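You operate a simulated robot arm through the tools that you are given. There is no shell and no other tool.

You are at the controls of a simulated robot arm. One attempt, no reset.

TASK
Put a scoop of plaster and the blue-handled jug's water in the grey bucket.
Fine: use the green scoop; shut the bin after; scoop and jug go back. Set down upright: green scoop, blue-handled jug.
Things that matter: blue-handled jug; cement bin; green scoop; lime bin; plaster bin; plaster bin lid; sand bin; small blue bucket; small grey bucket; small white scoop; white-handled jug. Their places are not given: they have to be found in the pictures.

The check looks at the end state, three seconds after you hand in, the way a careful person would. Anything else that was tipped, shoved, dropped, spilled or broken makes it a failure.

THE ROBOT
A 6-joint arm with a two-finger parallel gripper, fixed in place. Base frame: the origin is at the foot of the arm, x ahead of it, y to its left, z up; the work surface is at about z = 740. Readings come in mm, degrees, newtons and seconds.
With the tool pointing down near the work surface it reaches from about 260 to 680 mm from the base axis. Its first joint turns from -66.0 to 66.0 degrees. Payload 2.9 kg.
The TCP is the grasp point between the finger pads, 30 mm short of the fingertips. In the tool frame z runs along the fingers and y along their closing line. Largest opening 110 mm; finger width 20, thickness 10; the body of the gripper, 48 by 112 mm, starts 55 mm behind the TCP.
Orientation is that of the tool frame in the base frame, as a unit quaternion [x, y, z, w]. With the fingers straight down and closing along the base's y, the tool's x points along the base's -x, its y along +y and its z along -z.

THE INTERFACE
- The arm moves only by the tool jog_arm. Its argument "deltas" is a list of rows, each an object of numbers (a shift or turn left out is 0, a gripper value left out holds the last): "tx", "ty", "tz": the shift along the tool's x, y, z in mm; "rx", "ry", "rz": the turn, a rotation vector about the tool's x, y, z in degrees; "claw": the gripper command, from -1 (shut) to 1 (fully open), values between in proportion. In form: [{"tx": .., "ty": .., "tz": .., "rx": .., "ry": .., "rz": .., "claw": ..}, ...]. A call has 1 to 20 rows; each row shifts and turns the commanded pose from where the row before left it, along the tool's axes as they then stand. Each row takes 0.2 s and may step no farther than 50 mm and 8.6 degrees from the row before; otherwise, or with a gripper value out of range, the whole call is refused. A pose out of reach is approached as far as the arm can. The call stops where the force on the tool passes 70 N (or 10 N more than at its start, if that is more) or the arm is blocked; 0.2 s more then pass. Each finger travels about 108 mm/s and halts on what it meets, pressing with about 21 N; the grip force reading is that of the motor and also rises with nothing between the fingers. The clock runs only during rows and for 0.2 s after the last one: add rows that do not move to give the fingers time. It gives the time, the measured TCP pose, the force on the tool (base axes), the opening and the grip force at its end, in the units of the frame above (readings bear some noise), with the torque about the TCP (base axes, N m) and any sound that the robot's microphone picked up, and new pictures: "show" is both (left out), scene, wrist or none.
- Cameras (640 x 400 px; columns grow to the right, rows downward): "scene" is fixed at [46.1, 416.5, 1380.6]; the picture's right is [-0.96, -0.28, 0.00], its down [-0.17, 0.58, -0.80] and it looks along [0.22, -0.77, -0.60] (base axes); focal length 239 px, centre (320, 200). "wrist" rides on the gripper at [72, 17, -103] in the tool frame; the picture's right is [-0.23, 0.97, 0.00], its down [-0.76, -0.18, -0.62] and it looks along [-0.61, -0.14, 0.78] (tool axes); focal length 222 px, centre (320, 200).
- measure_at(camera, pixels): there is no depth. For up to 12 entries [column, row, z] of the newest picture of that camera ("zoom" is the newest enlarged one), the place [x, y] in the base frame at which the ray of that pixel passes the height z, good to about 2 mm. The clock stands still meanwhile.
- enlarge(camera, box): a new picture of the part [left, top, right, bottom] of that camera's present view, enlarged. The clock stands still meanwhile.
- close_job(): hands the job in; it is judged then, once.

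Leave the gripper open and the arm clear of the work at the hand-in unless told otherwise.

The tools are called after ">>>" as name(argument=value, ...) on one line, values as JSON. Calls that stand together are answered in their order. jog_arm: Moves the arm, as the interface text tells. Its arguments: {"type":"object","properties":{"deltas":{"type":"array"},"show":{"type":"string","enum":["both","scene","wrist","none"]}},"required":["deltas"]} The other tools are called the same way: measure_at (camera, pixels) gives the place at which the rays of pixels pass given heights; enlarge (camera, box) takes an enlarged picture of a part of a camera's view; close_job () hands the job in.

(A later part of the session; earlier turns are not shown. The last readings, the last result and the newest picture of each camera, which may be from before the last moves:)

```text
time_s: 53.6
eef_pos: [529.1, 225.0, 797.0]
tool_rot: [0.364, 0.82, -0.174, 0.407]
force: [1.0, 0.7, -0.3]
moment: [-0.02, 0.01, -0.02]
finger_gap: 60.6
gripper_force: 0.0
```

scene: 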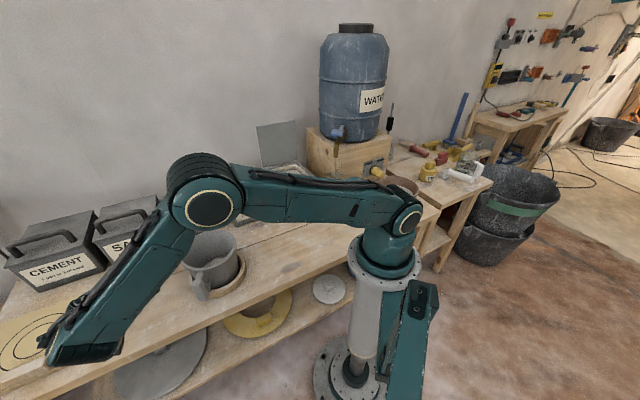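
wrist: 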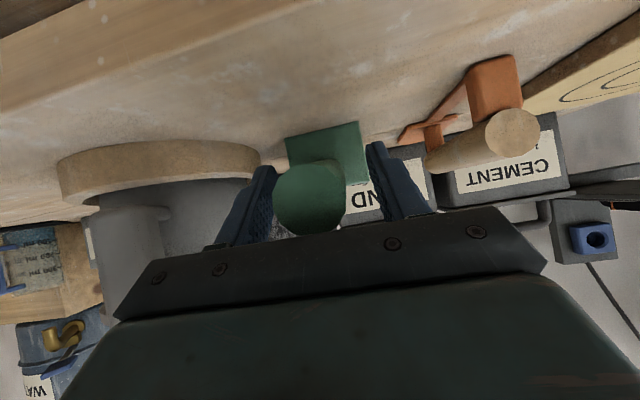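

Released cleanly. Withdrawing straight back along the tool axis, then up.

>>> jog_arm(deltas=[{"tz": -20}, {"tz": -35}, {"tz": -40}, {"tx": -31.5, "tz": -24.6}, {"tx": -31.5, "tz": -24.6}, {"tx": -31.5, "tz": -24.6}, {"tx": -31.5, "tz": -24.6}, {}], show="both")

>>> enlarge(camera="scene", box=[80, 210, 270, 340])

```text
time_s: 55.4
eef_pos: [476.4, 281.7, 1012.6]
tool_rot: [0.364, 0.819, -0.174, 0.408]
force: [0.1, -0.6, 0.1]
moment: [0.0, 0.02, 0.01]
finger_gap: 60.3
gripper_force: 0.1
```

scene: 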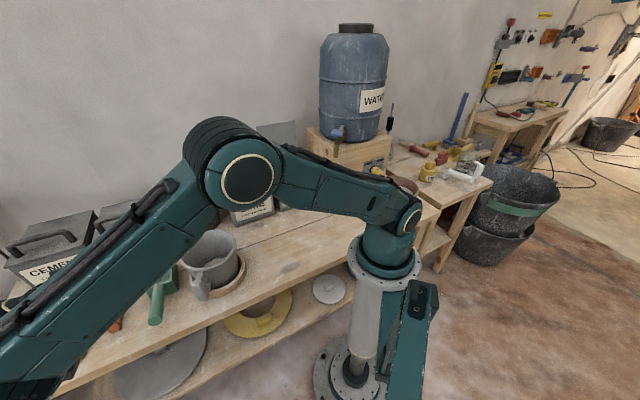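
wrist: 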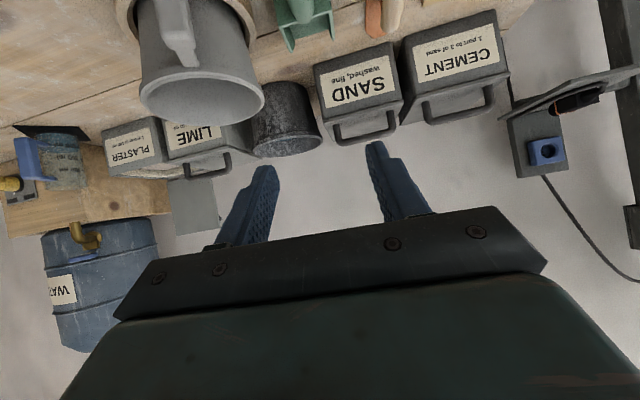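

```text
3.08 times, centred on (175, 275) of scene
```

zoom: 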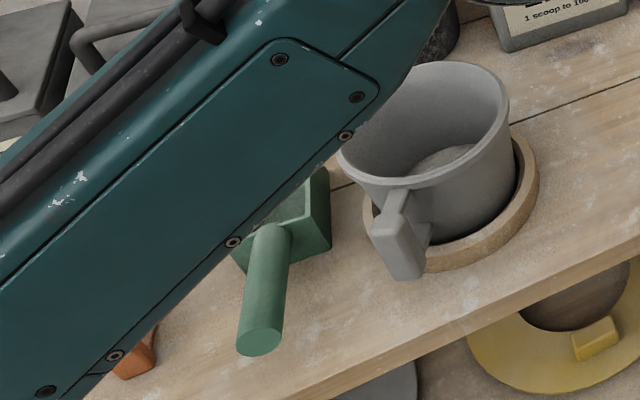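

The scoop is back in its place, upright (handle end within a pixel of the original). Now the jug: I turn the tool towards it (tilt 30°, approach azimuth about -70°) and travel to (330,-250,980) for a close look at its handle.

>>> jog_arm(deltas=[{"ry": 7.4, "claw": 0.27}, {"ry": 7.4}, {"ry": 7.2}, {"rx": 3.72, "rz": 6.44}, {"rx": 3.72, "rz": 6.44}, {"rx": 3.72, "rz": 6.44}, {"tx": -31.1, "ty": -26.6, "tz": 21.1}, {"tx": -31.1, "ty": -26.6, "tz": 21.1}, {"tx": -31.1, "ty": -26.6, "tz": 21.1}, {"tx": -31.1, "ty": -26.6, "tz": 21.1}, {"tx": -31.1, "ty": -26.6, "tz": 21.1}, {"tx": -31.1, "ty": -26.6, "tz": 21.1}, {"tx": -31.1, "ty": -26.6, "tz": 21.1}, {"tx": -31.1, "ty": -26.6, "tz": 21.1}, {"tx": -31.1, "ty": -26.6, "tz": 21.1}, {"tx": -31.1, "ty": -26.6, "tz": 21.1}, {"tx": -31.1, "ty": -26.6, "tz": 21.1}, {"tx": -31.1, "ty": -26.6, "tz": 21.1}, {}, {}], show="both")

```text
time_s: 59.6
eef_pos: [331.2, -249.7, 980.1]
tool_rot: [0.553, 0.791, -0.144, 0.218]
force: [-0.4, 0.7, 0.3]
moment: [-0.01, 0.0, 0.02]
finger_gap: 69.9
gripper_force: 0.0
```

scene: 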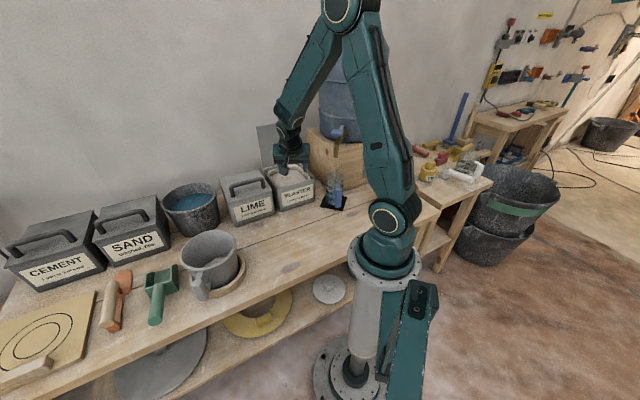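
wrist: 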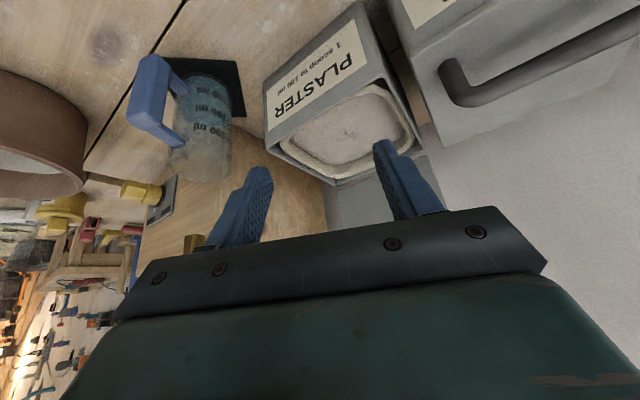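

Excellent view of the jug at (195,115). I'll enlarge it, and also check the bucket's contents and the returned scoop in the scene view.

>>> enlarge(camera="scene", box=[80, 210, 260, 335])

>>> enlarge(camera="scene", box=[310, 150, 360, 215])

>>> enlarge(camera="wrist", box=[110, 40, 260, 200])

```text
3.20 times, centred on (170, 272) of scene
```

zoom: 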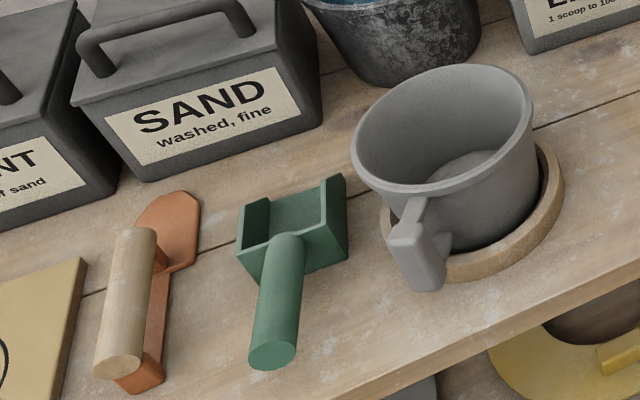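

```text
6.15 times, centred on (335, 182) of scene
```

zoom: 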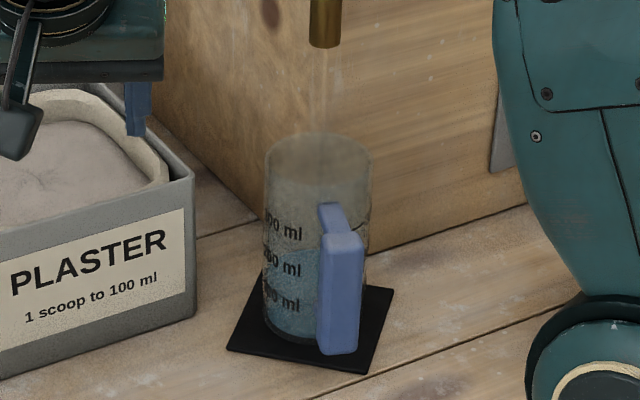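

```text
2.50 times, centred on (185, 120) of wrist
```

zoom: 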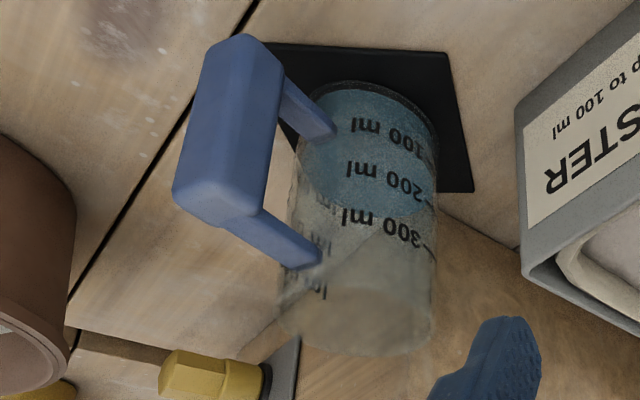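

The jug holds water to just above the 200 ml mark, and its handle is a vertical blue bar. The bucket shows a plaster layer on its bottom. I'll triangulate the handle bar and jug outline here.

>>> measure_at(camera="wrist", pixels=[[144.2, 122, 860], [144.2, 122, 850], [156.2, 64, 775], [156.2, 64, 765], [127.5, 113, 850], [164, 126, 850], [231, 158, 865], [169, 166, 865], [203, 181.6, 865], [231.8, 96, 743], [205, 72, 743], [164, 100, 815]])

>>> measure_at(camera="zoom", pixels=[[215, 130, 815], [182, 120, 815], [280, 85, 780], [232, 218, 850], [177, 190, 850], [255, 228, 850], [315, 260, 845], [205, 50, 775], [280, 70, 775]])

>>> measure_at(camera="scene", pixels=[[338.8, 189, 850], [335.9, 188.5, 850], [341.7, 190.5, 850], [338.5, 206, 775], [335.1, 206, 775], [341, 207.4, 775], [326.6, 177, 865], [343.3, 178, 865]])

```text
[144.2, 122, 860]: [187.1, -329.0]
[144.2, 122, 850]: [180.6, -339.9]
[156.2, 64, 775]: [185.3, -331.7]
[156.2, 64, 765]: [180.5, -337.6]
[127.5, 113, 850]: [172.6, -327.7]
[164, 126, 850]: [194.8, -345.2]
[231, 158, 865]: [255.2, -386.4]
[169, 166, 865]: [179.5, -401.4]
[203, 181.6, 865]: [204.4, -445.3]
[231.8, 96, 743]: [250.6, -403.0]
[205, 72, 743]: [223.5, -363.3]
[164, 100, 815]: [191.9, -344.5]
```

```text
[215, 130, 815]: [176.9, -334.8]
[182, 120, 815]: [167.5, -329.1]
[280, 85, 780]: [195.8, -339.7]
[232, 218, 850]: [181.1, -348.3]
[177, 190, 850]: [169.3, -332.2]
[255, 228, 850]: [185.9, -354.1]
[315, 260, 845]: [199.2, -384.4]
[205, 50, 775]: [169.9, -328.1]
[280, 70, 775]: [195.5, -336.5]
```

```text
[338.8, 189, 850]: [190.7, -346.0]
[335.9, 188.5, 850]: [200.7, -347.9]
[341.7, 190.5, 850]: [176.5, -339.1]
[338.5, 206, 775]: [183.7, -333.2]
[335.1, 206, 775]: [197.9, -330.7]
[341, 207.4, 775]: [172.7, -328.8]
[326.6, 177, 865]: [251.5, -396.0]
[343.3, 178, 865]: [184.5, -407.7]
```

Handle bar centre is about (186,-331), from z≈768 to 862 and 25 mm wide; jug axis at (217,-402). I trim the yaw to face the handle squarely and move above it at z≈950 with the fingers 70 mm apart.

>>> jog_arm(deltas=[{"rx": -1.55, "rz": -2.68}, {"ty": -41.4, "tz": 8.7}, {"ty": -41.4, "tz": 8.7}, {"ty": -41.4, "tz": 8.7}, {"ty": -41.2, "tz": 8.7}, {}, {}], show="both")

```text
time_s: 61.2
eef_pos: [188.2, -332.1, 947.6]
tool_rot: [0.532, 0.805, -0.137, 0.222]
force: [-0.4, 0.3, 0.0]
moment: [0.0, 0.03, -0.04]
finger_gap: 69.8
gripper_force: 0.1
```

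scene: 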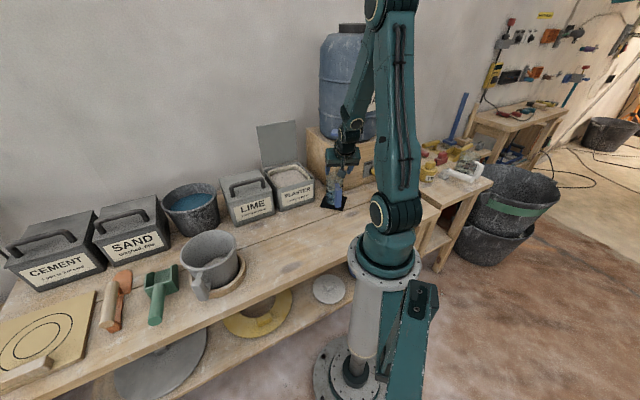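
wrist: 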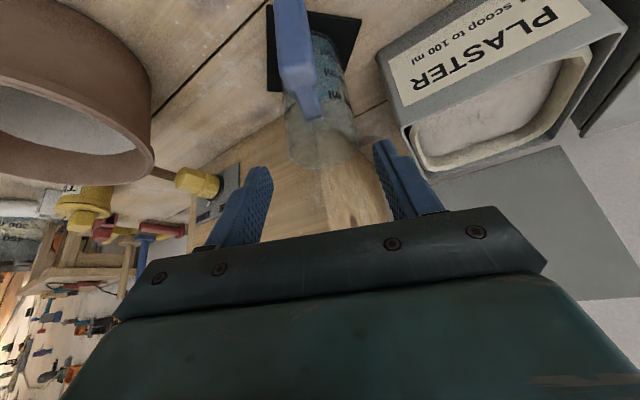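

The gripper is above the handle. There is a brown pot at the left of the wrist view (75,100), so before descending I check where it is relative to the gripper.

>>> measure_at(camera="wrist", pixels=[[152, 130, 740], [152, 130, 800], [152, 130, 850], [152, 160, 850], [120, 25, 740], [297, 45, 768], [290, 70, 815], [307, 112, 860]])

>>> enlarge(camera="scene", box=[310, 120, 450, 230])

>>> enlarge(camera="wrist", box=[230, 0, 400, 190])

```text
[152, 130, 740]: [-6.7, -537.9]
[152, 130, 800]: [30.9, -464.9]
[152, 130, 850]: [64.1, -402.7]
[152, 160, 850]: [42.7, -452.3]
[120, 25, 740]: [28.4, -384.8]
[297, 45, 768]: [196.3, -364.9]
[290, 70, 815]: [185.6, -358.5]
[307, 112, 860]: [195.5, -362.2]
```

```text
3.64 times, centred on (380, 175) of scene
```

zoom: 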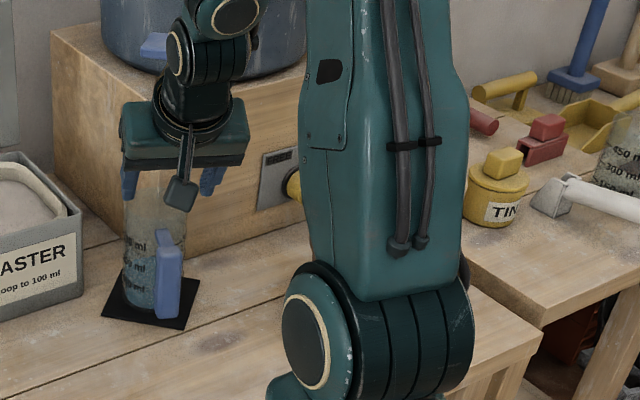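

```text
2.11 times, centred on (315, 95) of wrist
```

zoom: 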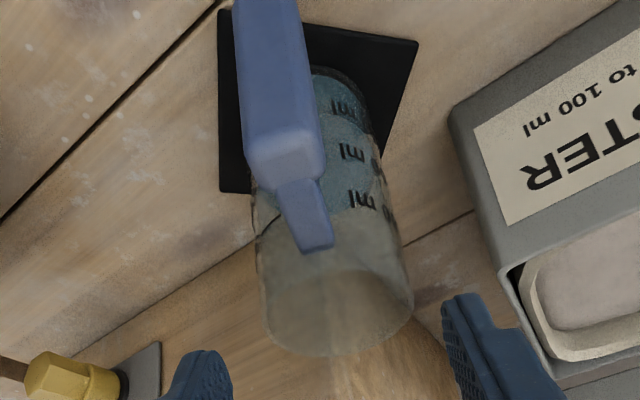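

>>> measure_at(camera="zoom", pixels=[[245, 140, 855], [323, 140, 855], [285, 168, 862], [233, 20, 790], [300, 5, 790], [305, 215, 862], [330, 245, 862], [282, 190, 862]])

```text
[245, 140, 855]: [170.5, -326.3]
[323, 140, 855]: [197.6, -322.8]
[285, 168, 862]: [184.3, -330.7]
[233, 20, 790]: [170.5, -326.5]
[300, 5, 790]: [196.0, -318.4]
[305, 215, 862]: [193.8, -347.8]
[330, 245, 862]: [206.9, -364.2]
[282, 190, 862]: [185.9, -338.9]
```

The pot is well clear (x<65). The handle bar centre reads (185,-330), so I descend vertically 130 mm around it with a small centring shift.

>>> jog_arm(deltas=[{"tx": 17.5, "tz": 30.3}, {"tx": 17.5, "ty": -0.9, "tz": 30.3}, {"tx": 15, "ty": -0.8, "tz": 26}, {}], show="both")

>>> enlarge(camera="wrist", box=[200, 0, 440, 220])

>>> enlarge(camera="scene", box=[300, 130, 380, 220])

```text
time_s: 62.2
eef_pos: [188.4, -332.9, 848.2]
tool_rot: [0.532, 0.805, -0.138, 0.221]
force: [0.5, 0.0, -0.3]
moment: [0.0, -0.01, 0.01]
finger_gap: 70.1
gripper_force: 0.0
```

scene: 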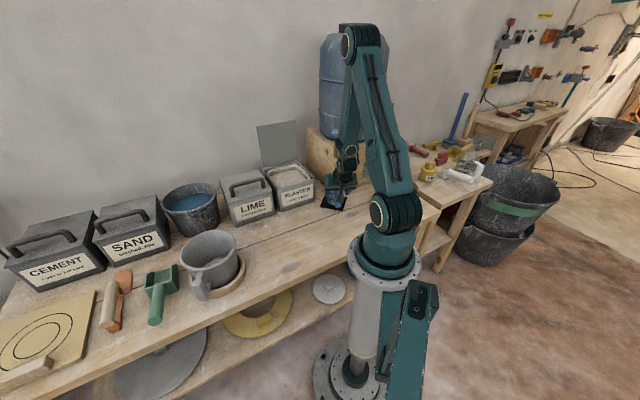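
wrist: 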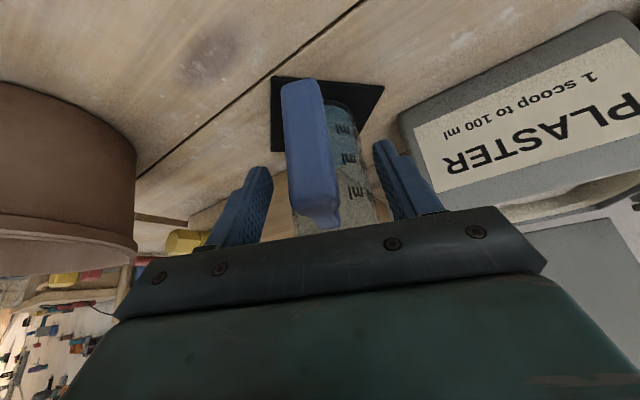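

```text
1.82 times, centred on (320, 110) of wrist
```

zoom: 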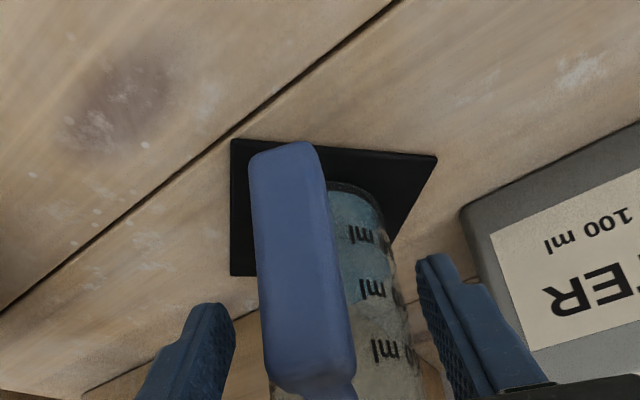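

```text
4.44 times, centred on (340, 175) of scene
```

zoom: 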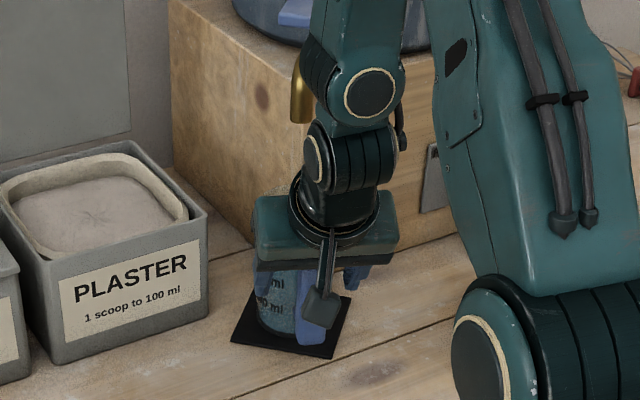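

The bar lies between the fingers. Going down the final 30 mm with a 1.5 mm centring correction.

>>> jog_arm(deltas=[{"tx": 9.2, "ty": -0.8, "tz": 12}, {"tx": 9.1, "ty": -0.7, "tz": 12}, {}], show="wrist")

>>> enlarge(camera="wrist", box=[200, 60, 440, 240])

```text
time_s: 63.0
eef_pos: [186.0, -330.0, 818.1]
tool_rot: [0.532, 0.805, -0.139, 0.223]
force: [0.6, -0.1, 0.3]
moment: [0.0, 0.0, -0.01]
finger_gap: 69.7
gripper_force: 0.1
```

wrist: 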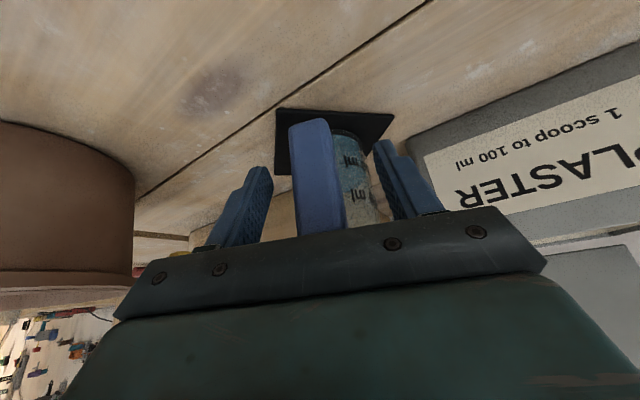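

```text
2.22 times, centred on (320, 150) of wrist
```

zoom: 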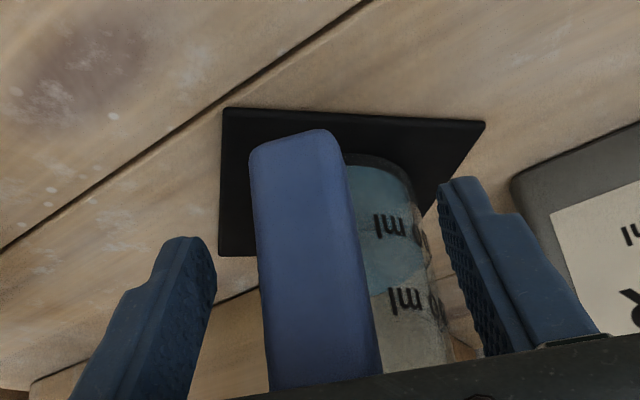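

My projection puts the bar axis just where I see it, so it is centred. Closing on the handle.

>>> jog_arm(deltas=[{"claw": -1}, {"claw": -1}, {"claw": -1}, {"claw": -1}], show="both")

>>> enlarge(camera="wrist", box=[200, 60, 440, 240])

```text
time_s: 64.0
eef_pos: [185.3, -330.9, 816.3]
tool_rot: [0.533, 0.805, -0.139, 0.222]
force: [-1.4, -0.1, 1.2]
moment: [-0.16, 0.2, -0.11]
finger_gap: 25.7
gripper_force: 20.7
```

scene: 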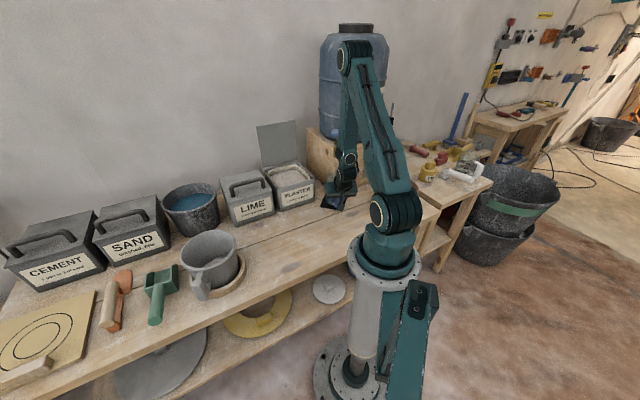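
wrist: 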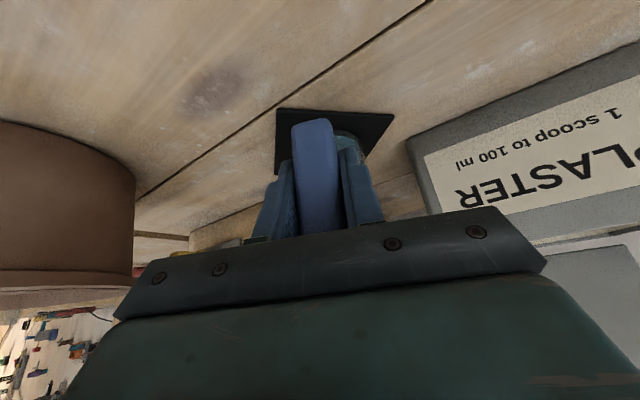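

```text
2.22 times, centred on (320, 150) of wrist
```

zoom: 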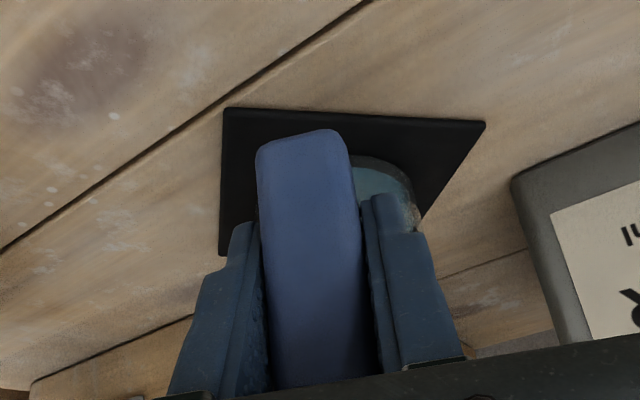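

Gripped at 25.7 mm with 20.7 N. I'll lift 12 mm slowly and check the jug stays level.

>>> jog_arm(deltas=[{"tx": -1, "tz": -1.7}, {"tx": -1.5, "tz": -2.6}, {"tx": -1.75, "tz": -3}, {"tx": -1.75, "tz": -3}, {}], show="both")

>>> enlarge(camera="wrist", box=[200, 60, 440, 240])

>>> enlarge(camera="scene", box=[300, 150, 380, 220])

```text
time_s: 65.2
eef_pos: [184.6, -331.4, 829.4]
tool_rot: [0.532, 0.805, -0.137, 0.223]
force: [-0.5, -1.1, -0.6]
moment: [0.05, 0.01, -0.03]
finger_gap: 25.7
gripper_force: 20.8
```

scene: 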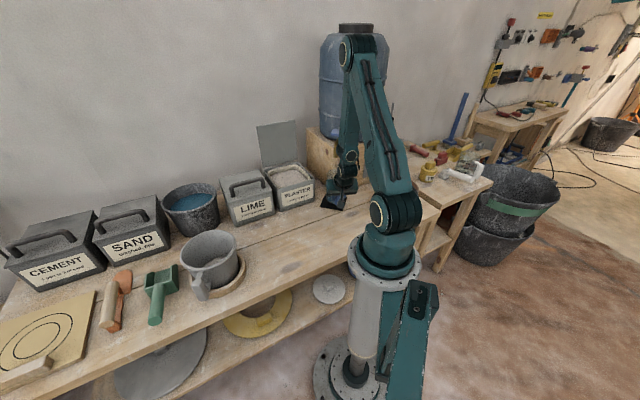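
wrist: 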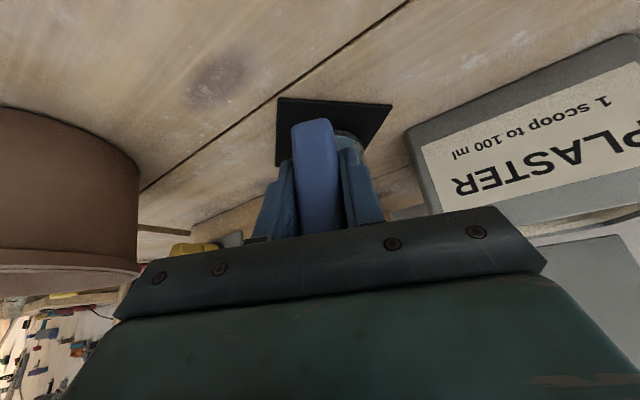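

```text
2.22 times, centred on (320, 150) of wrist
```

zoom: 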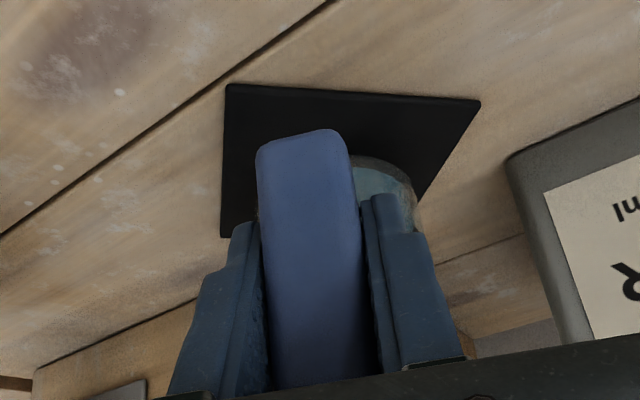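

```text
5.71 times, centred on (340, 185) of scene
```

zoom: 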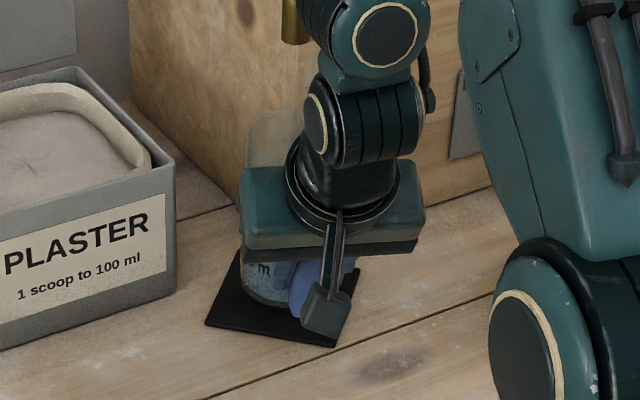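

The jug lifts with the gripper and stays level. Next I raise it 32 mm (rim still below the tap at 956), then slide it out from under the tap towards the robot while tilting it just 12°, which keeps the wrist within reach.

>>> jog_arm(deltas=[{"tx": -4, "tz": -6.9}, {"tx": -6, "tz": -10.4}, {"tx": -6, "tz": -10.4}, {"tx": 5.6, "ty": 8.8, "tz": -3.3, "ry": 2}, {"tx": 11.5, "ty": 17.6, "tz": -6.2, "ry": 4}, {"tx": 11.9, "ty": 17.6, "tz": -5.3, "ry": 4}, {"tx": 6.1, "ty": 8.8, "tz": -2.3, "ry": 2}, {}], show="both")

>>> enlarge(camera="scene", box=[290, 120, 380, 220])

```text
time_s: 67.0
eef_pos: [216.5, -273.1, 859.0]
tool_rot: [0.544, 0.824, -0.082, 0.138]
force: [-1.2, -0.2, -0.9]
moment: [0.05, 0.0, -0.02]
finger_gap: 25.9
gripper_force: 21.1
```

scene: 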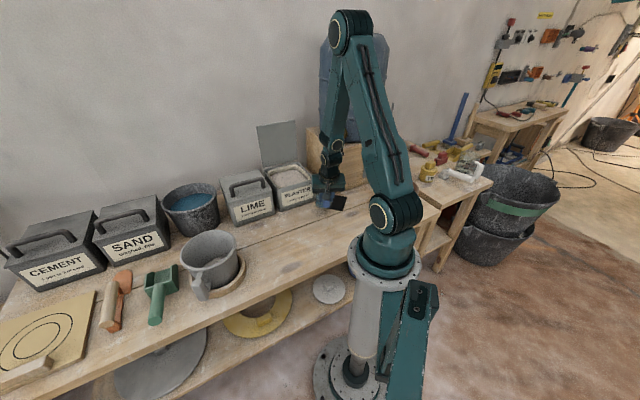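
wrist: 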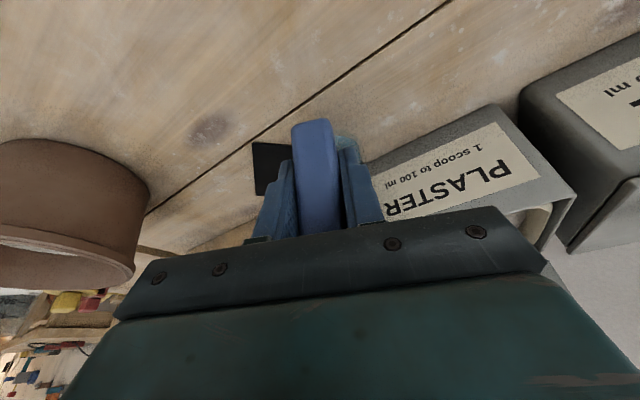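

```text
4.00 times, centred on (335, 170) of scene
```

zoom: 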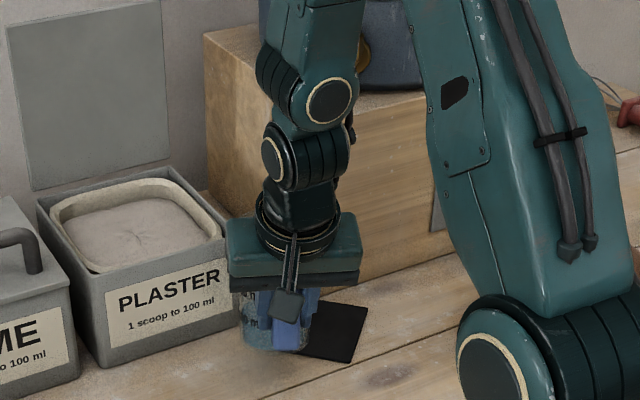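

The jug is out from under the tap. I move it another 40 mm away from the tap so the rim has room, and then lift it 130 mm, clear of all bins.

>>> jog_arm(deltas=[{"tx": 11.1, "ty": 15.9, "tz": -3.6}, {"tx": 11.1, "ty": 15.9, "tz": -3.6}, {"tx": -5, "tz": -15.5}, {"tx": -9.3, "tz": -28.5}, {"tx": -9.3, "tz": -28.5}, {"tx": -9.3, "tz": -28.5}, {"tx": -7, "tz": -21.5}, {}], show="both")

>>> enlarge(camera="scene", box=[270, 80, 390, 210])

```text
time_s: 68.8
eef_pos: [234.7, -239.2, 990.2]
tool_rot: [0.544, 0.824, -0.082, 0.137]
force: [0.2, -0.7, -1.2]
moment: [0.03, 0.03, -0.02]
finger_gap: 25.8
gripper_force: 20.9
```

scene: 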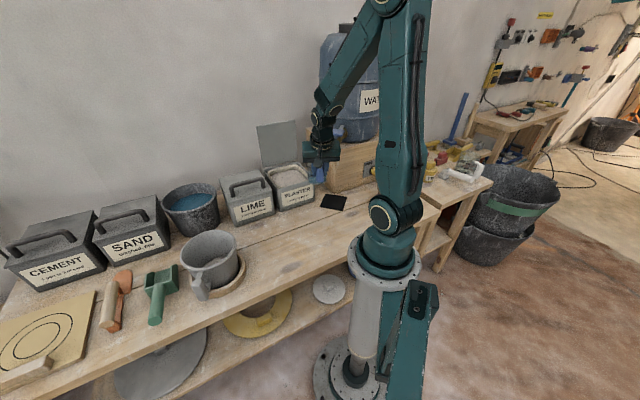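
wrist: 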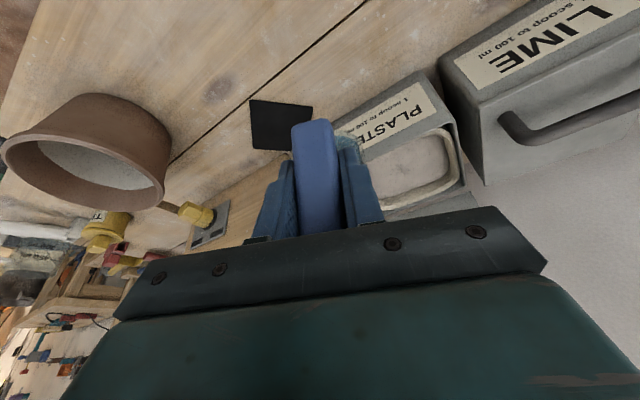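

```text
3.08 times, centred on (330, 145) of scene
```

zoom: 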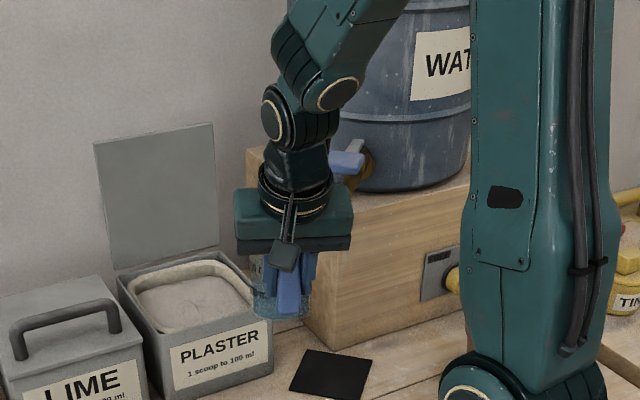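

The jug is high and clear, with calm water. Now I carry it gently along the front of the bins to around (320,-79,1000), then turn the yaw by -30° and bring it upright again.

>>> jog_arm(deltas=[{"tx": 4, "ty": 5.4, "tz": -1.7}, {"tx": 11, "ty": 14.8, "tz": -4.7}, {"tx": 15, "ty": 20.2, "tz": -6.4}, {"tx": 15, "ty": 20.2, "tz": -6.4}, {"tx": 15, "ty": 20.2, "tz": -6.4}, {"tx": 15, "ty": 20.2, "tz": -6.4}, {"tx": 15, "ty": 20.2, "tz": -6.4}, {"tx": 11, "ty": 14.8, "tz": -4.7}, {"tx": 4, "ty": 5.4, "tz": -1.7}, {"rx": -1.55, "rz": -4.75}, {"rx": -2.32, "rz": -7.13}, {"rx": -2.32, "rz": -7.13}, {"rx": -2.32, "rz": -7.13}, {"rx": -0.76, "rz": -2.36}, {"ry": -4}, {"ry": -4}, {"ry": -4}, {}], show="both")

>>> enlarge(camera="scene", box=[200, 100, 360, 240])

```text
time_s: 72.6
eef_pos: [318.8, -79.8, 1001.6]
tool_rot: [0.305, 0.915, -0.079, 0.253]
force: [-0.5, 0.2, -0.7]
moment: [0.05, 0.06, 0.05]
finger_gap: 25.6
gripper_force: 20.9
```

scene: 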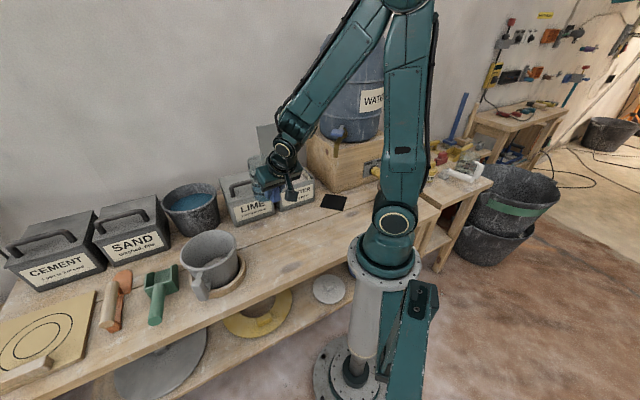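
wrist: 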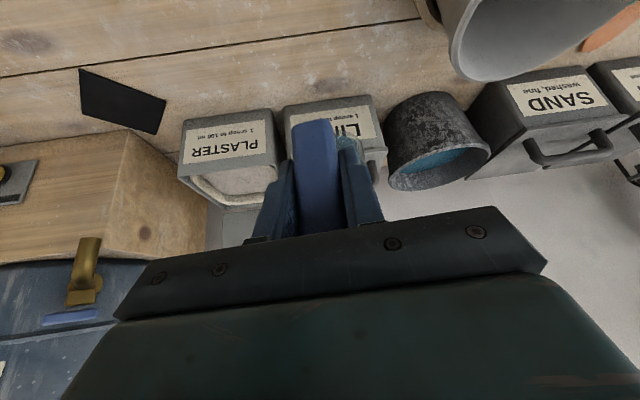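

```text
2.86 times, centred on (280, 170) of scene
```

zoom: 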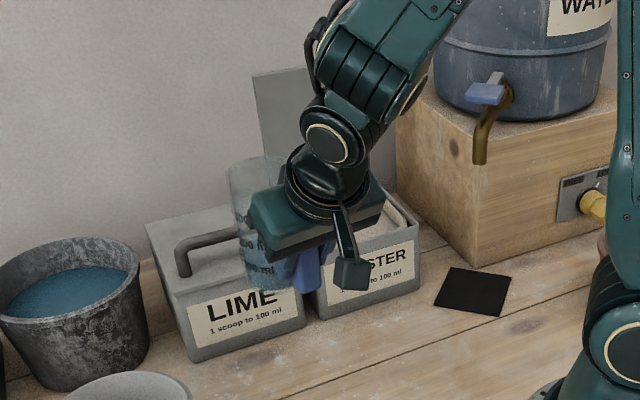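

The jug is upright over clear bench. Now I carry it slowly over to the bucket side, TCP about (399,185,1000).

>>> jog_arm(deltas=[{"tx": 2.4, "ty": 7.6, "tz": -1.4}, {"tx": 5, "ty": 15.8, "tz": -2.95}, {"tx": 7.43, "ty": 23.6, "tz": -4.41}, {"tx": 7.43, "ty": 23.6, "tz": -4.41}, {"tx": 7.43, "ty": 23.6, "tz": -4.41}, {"tx": 7.43, "ty": 23.6, "tz": -4.41}, {"tx": 7.43, "ty": 23.6, "tz": -4.41}, {"tx": 7.43, "ty": 23.6, "tz": -4.41}, {"tx": 7.43, "ty": 23.6, "tz": -4.41}, {"tx": 7.43, "ty": 23.6, "tz": -4.41}, {"tx": 7.43, "ty": 23.6, "tz": -4.41}, {"tx": 5, "ty": 15.8, "tz": -2.95}, {"tx": 2.4, "ty": 8, "tz": -1.5}, {}, {}], show="both")

>>> enlarge(camera="scene", box=[110, 150, 300, 310])

```text
time_s: 75.8
eef_pos: [399.2, 185.5, 1006.0]
tool_rot: [0.305, 0.915, -0.079, 0.253]
force: [-0.1, 1.0, -1.9]
moment: [0.04, 0.06, -0.01]
finger_gap: 25.8
gripper_force: 20.2
```

scene: 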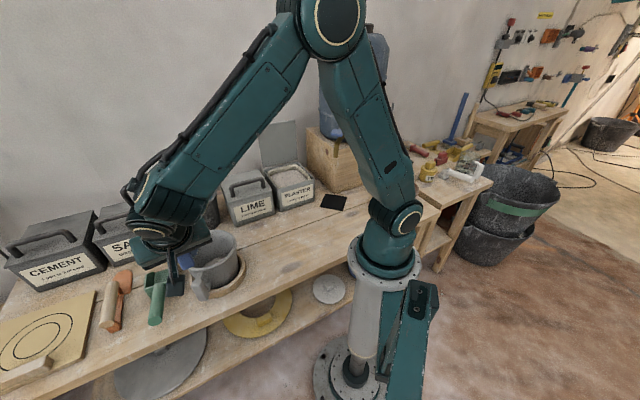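
wrist: 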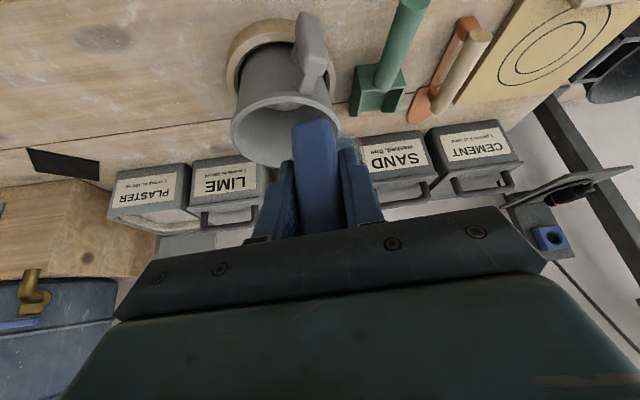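

```text
2.50 times, centred on (205, 230) of scene
```

zoom: 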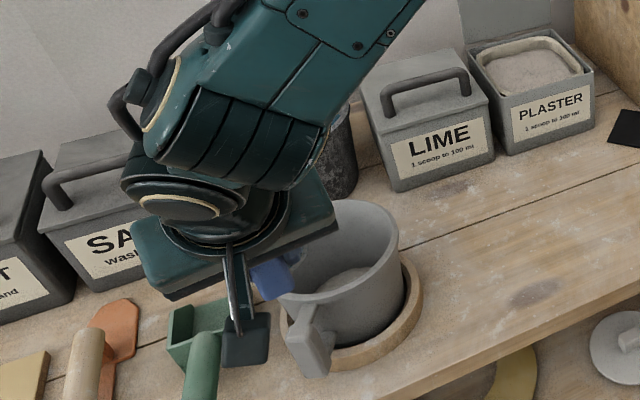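

The jug hovers beside the bucket, upright, with the bucket showing plaster inside. I now start tipping about an axis so the pouring lip stays above the bucket, going to 48° first (no water should leave before about 60°), lowering at the same time.

>>> jog_arm(deltas=[{"tx": 3.45, "ty": 4.3, "tz": -2.6, "rx": -4.9, "ry": 5.66, "rz": 2.83}, {"tx": 2.25, "ty": 3.0, "tz": -2.0, "rx": -4.9, "ry": 5.66, "rz": 2.83}, {"tx": 0.95, "ty": 1.7, "tz": -1.7, "rx": -4.9, "ry": 5.66, "rz": 2.83}, {"tx": -0.43, "ty": 0.47, "tz": -1.65, "rx": -4.9, "ry": 5.66, "rz": 2.83}, {}], show="both")

>>> enlarge(camera="scene", box=[110, 150, 300, 310])

```text
time_s: 77.0
eef_pos: [397.4, 196.9, 1009.9]
tool_rot: [0.355, 0.912, 0.164, 0.124]
force: [0.4, -0.6, -1.9]
moment: [0.02, 0.04, 0.03]
finger_gap: 25.8
gripper_force: 21.0
```

scene: 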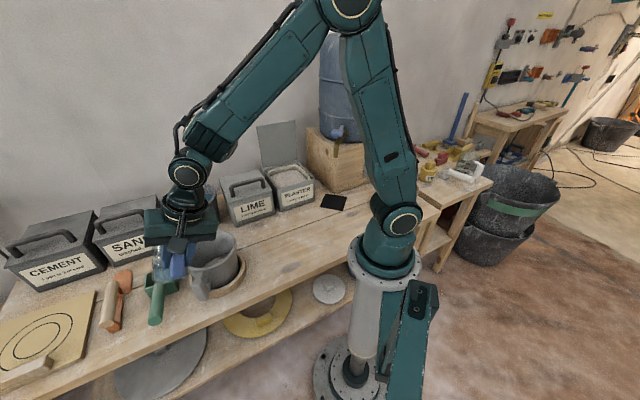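
wrist: 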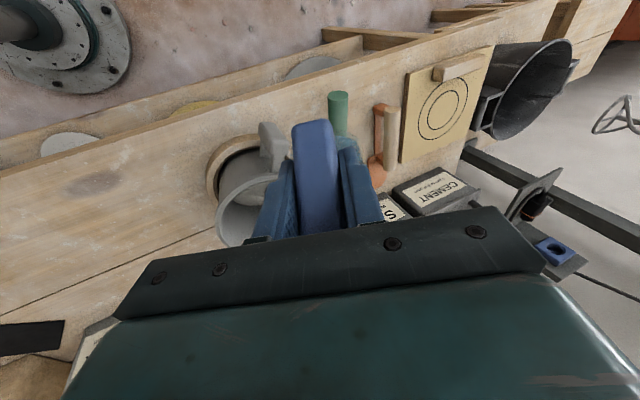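

```text
2.50 times, centred on (205, 230) of scene
```

zoom: 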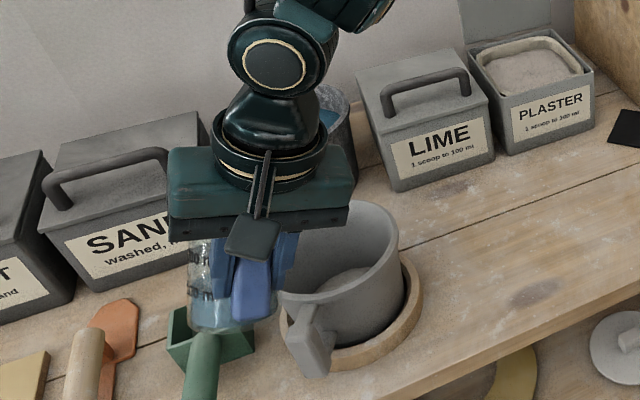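

The tilt is going the right way (mouth towards the bucket, away from the fixed camera), and no water has left. Continuing to 48°.

>>> jog_arm(deltas=[{"tx": -1.87, "ty": -0.69, "tz": -1.84, "rx": -4.9, "ry": 5.66, "rz": 2.83}, {"tx": -3.35, "ty": -1.75, "tz": -2.25, "rx": -4.9, "ry": 5.66, "rz": 2.83}, {}], show="both")

>>> enlarge(camera="scene", box=[110, 150, 300, 310])

>>> enlarge(camera="wrist", box=[180, 60, 420, 260])

```text
time_s: 77.8
eef_pos: [399.2, 189.4, 1013.1]
tool_rot: [0.37, 0.884, 0.28, 0.056]
force: [0.0, -0.2, -1.1]
moment: [-0.02, 0.04, 0.0]
finger_gap: 26.0
gripper_force: 21.0
```

scene: 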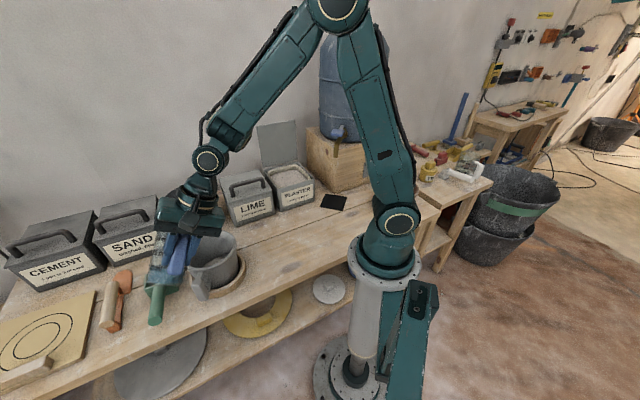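
wrist: 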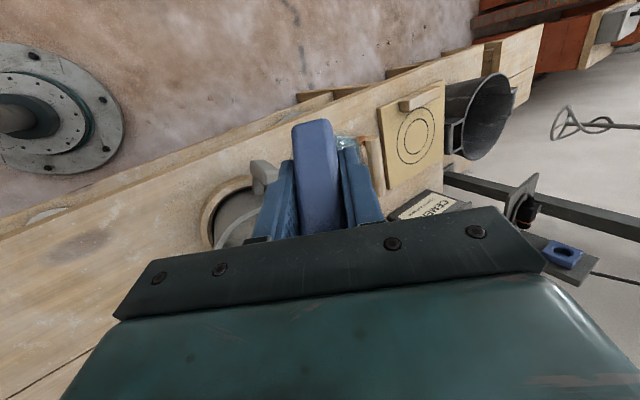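

```text
2.50 times, centred on (205, 230) of scene
```

zoom: 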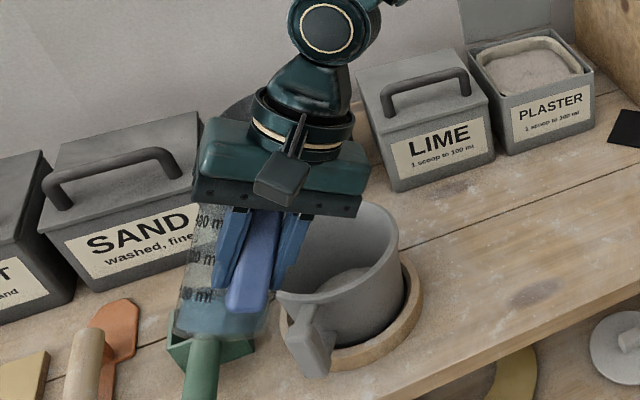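

```text
2.00 times, centred on (300, 160) of wrist
```

zoom: 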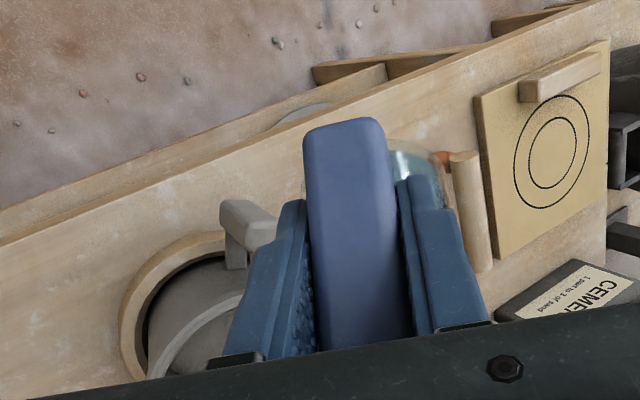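

Computed from the measured pose, the tilt is 47.9° with the pouring lip at (468,97,977), right over the bucket. Next I lower to about 911 while tipping to 60°.

>>> jog_arm(deltas=[{"tx": -4.04, "ty": -9.25, "tz": 11.5, "rx": -2.45, "ry": 2.83, "rz": 1.42}, {"tx": -5.2, "ty": -9.95, "tz": 10.85, "rx": -2.45, "ry": 2.83, "rz": 1.42}, {"tx": -6.4, "ty": -10.6, "tz": 10.1, "rx": -2.45, "ry": 2.83, "rz": 1.42}, {}], show="both")

>>> enlarge(camera="scene", box=[110, 150, 300, 310])

```text
time_s: 78.8
eef_pos: [402.4, 180.9, 966.8]
tool_rot: [0.378, 0.851, 0.365, 0.003]
force: [1.3, 0.2, -2.1]
moment: [-0.04, 0.01, 0.01]
finger_gap: 26.0
gripper_force: 20.8
```

scene: 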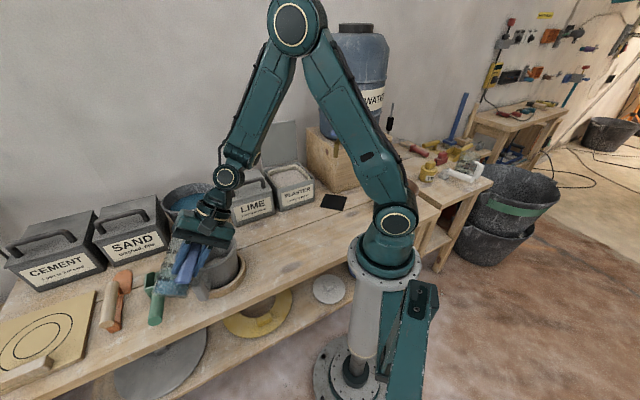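
wrist: 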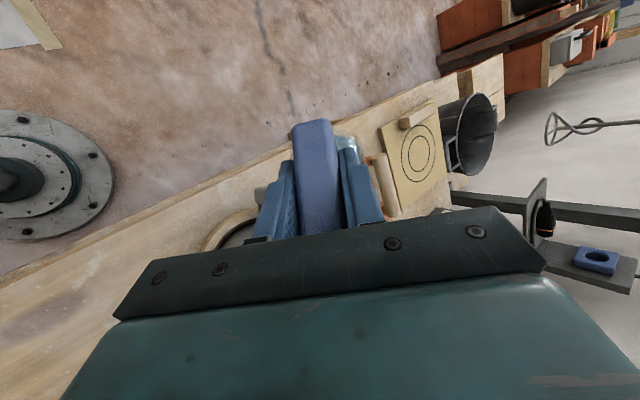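

```text
2.50 times, centred on (205, 230) of scene
```

zoom: 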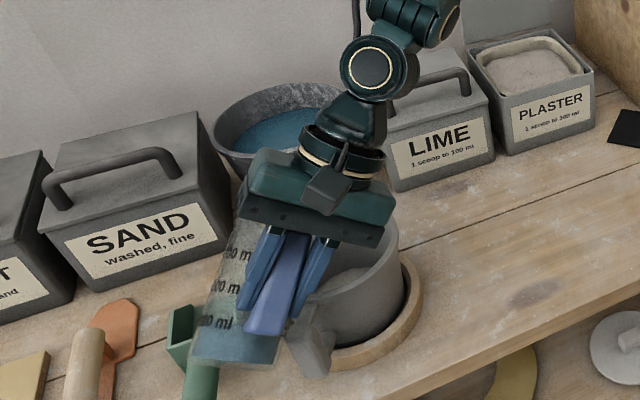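

Lip now at (470,98.5,910), tilt 60°, still nothing spilled. Now pouring begins: tipping in 4° steps to 80° while lowering the lip to about 886.

>>> jog_arm(deltas=[{"tx": -3.64, "ty": -2.6, "tz": -1.1, "rx": -2.45, "ry": 2.83, "rz": 1.42}, {"tx": -3.4, "ty": -1.5, "tz": -2.8, "rx": -2.45, "ry": 2.83, "rz": 1.42}, {}], show="both")

>>> enlarge(camera="scene", box=[130, 180, 270, 300])

```text
time_s: 79.6
eef_pos: [404.2, 170.1, 964.6]
tool_rot: [0.379, 0.824, 0.419, -0.033]
force: [-0.6, -0.1, 0.2]
moment: [-0.06, 0.02, -0.01]
finger_gap: 25.9
gripper_force: 21.1
```

scene: 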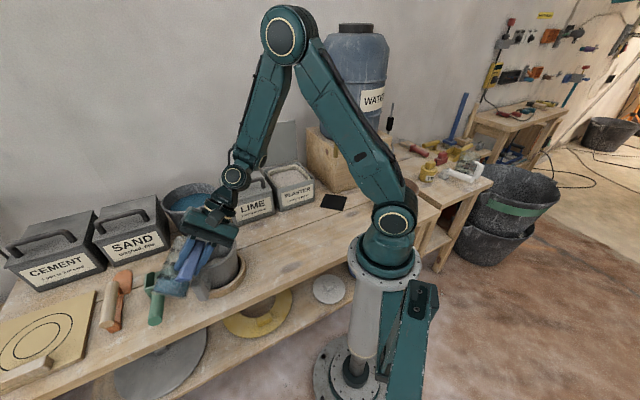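
wrist: 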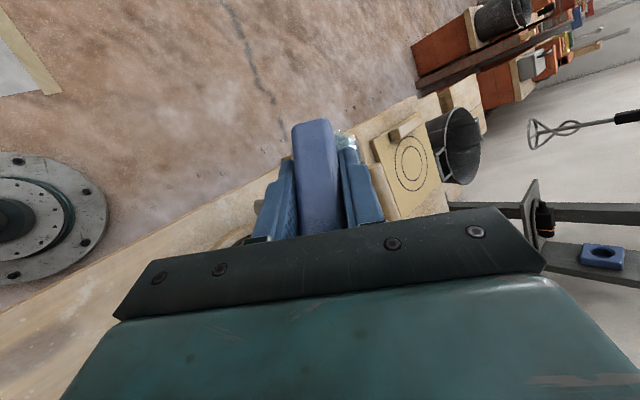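

```text
3.33 times, centred on (200, 240) of scene
```

zoom: 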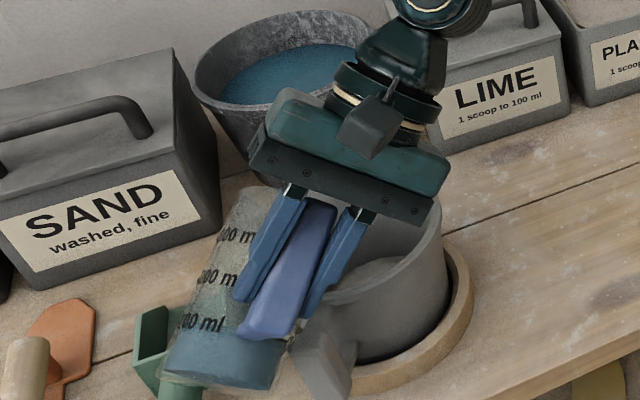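

The lip is at (471,97,896) at 68°, still inside the bucket's outline. Continuing to 80°.

>>> jog_arm(deltas=[{"tx": -3.3, "ty": -1.0, "tz": -3.7, "rx": -2.45, "ry": 2.83, "rz": 1.42}, {"tx": -2.7, "ty": 0.3, "tz": -5.2, "rx": -2.45, "ry": 2.83, "rz": 1.42}, {"tx": -2.35, "ty": 0.9, "tz": -5.9, "rx": -2.45, "ry": 2.83, "rz": 1.42}, {}], show="both")

>>> enlarge(camera="scene", box=[130, 180, 270, 300])

```text
time_s: 80.6
eef_pos: [405.0, 155.7, 971.1]
tool_rot: [0.378, 0.777, 0.496, -0.084]
force: [0.6, -0.4, -1.4]
moment: [-0.05, 0.06, 0.0]
finger_gap: 25.6
gripper_force: 21.1
```

scene: 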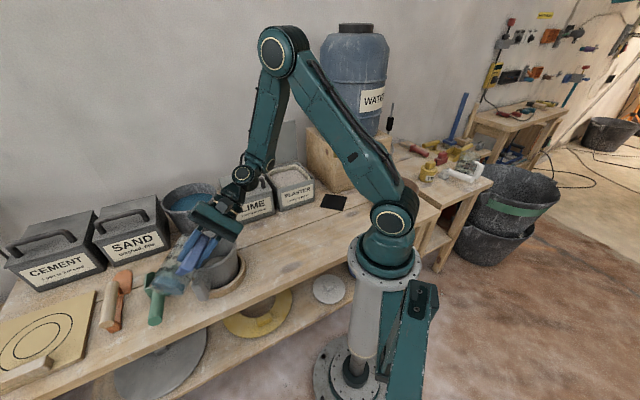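
wrist: 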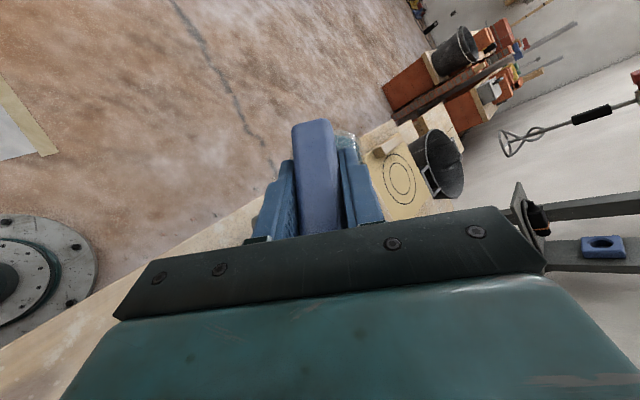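

```text
3.33 times, centred on (200, 240) of scene
```

zoom: 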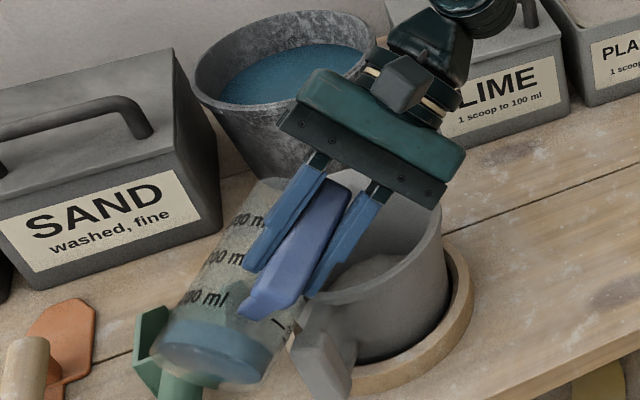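

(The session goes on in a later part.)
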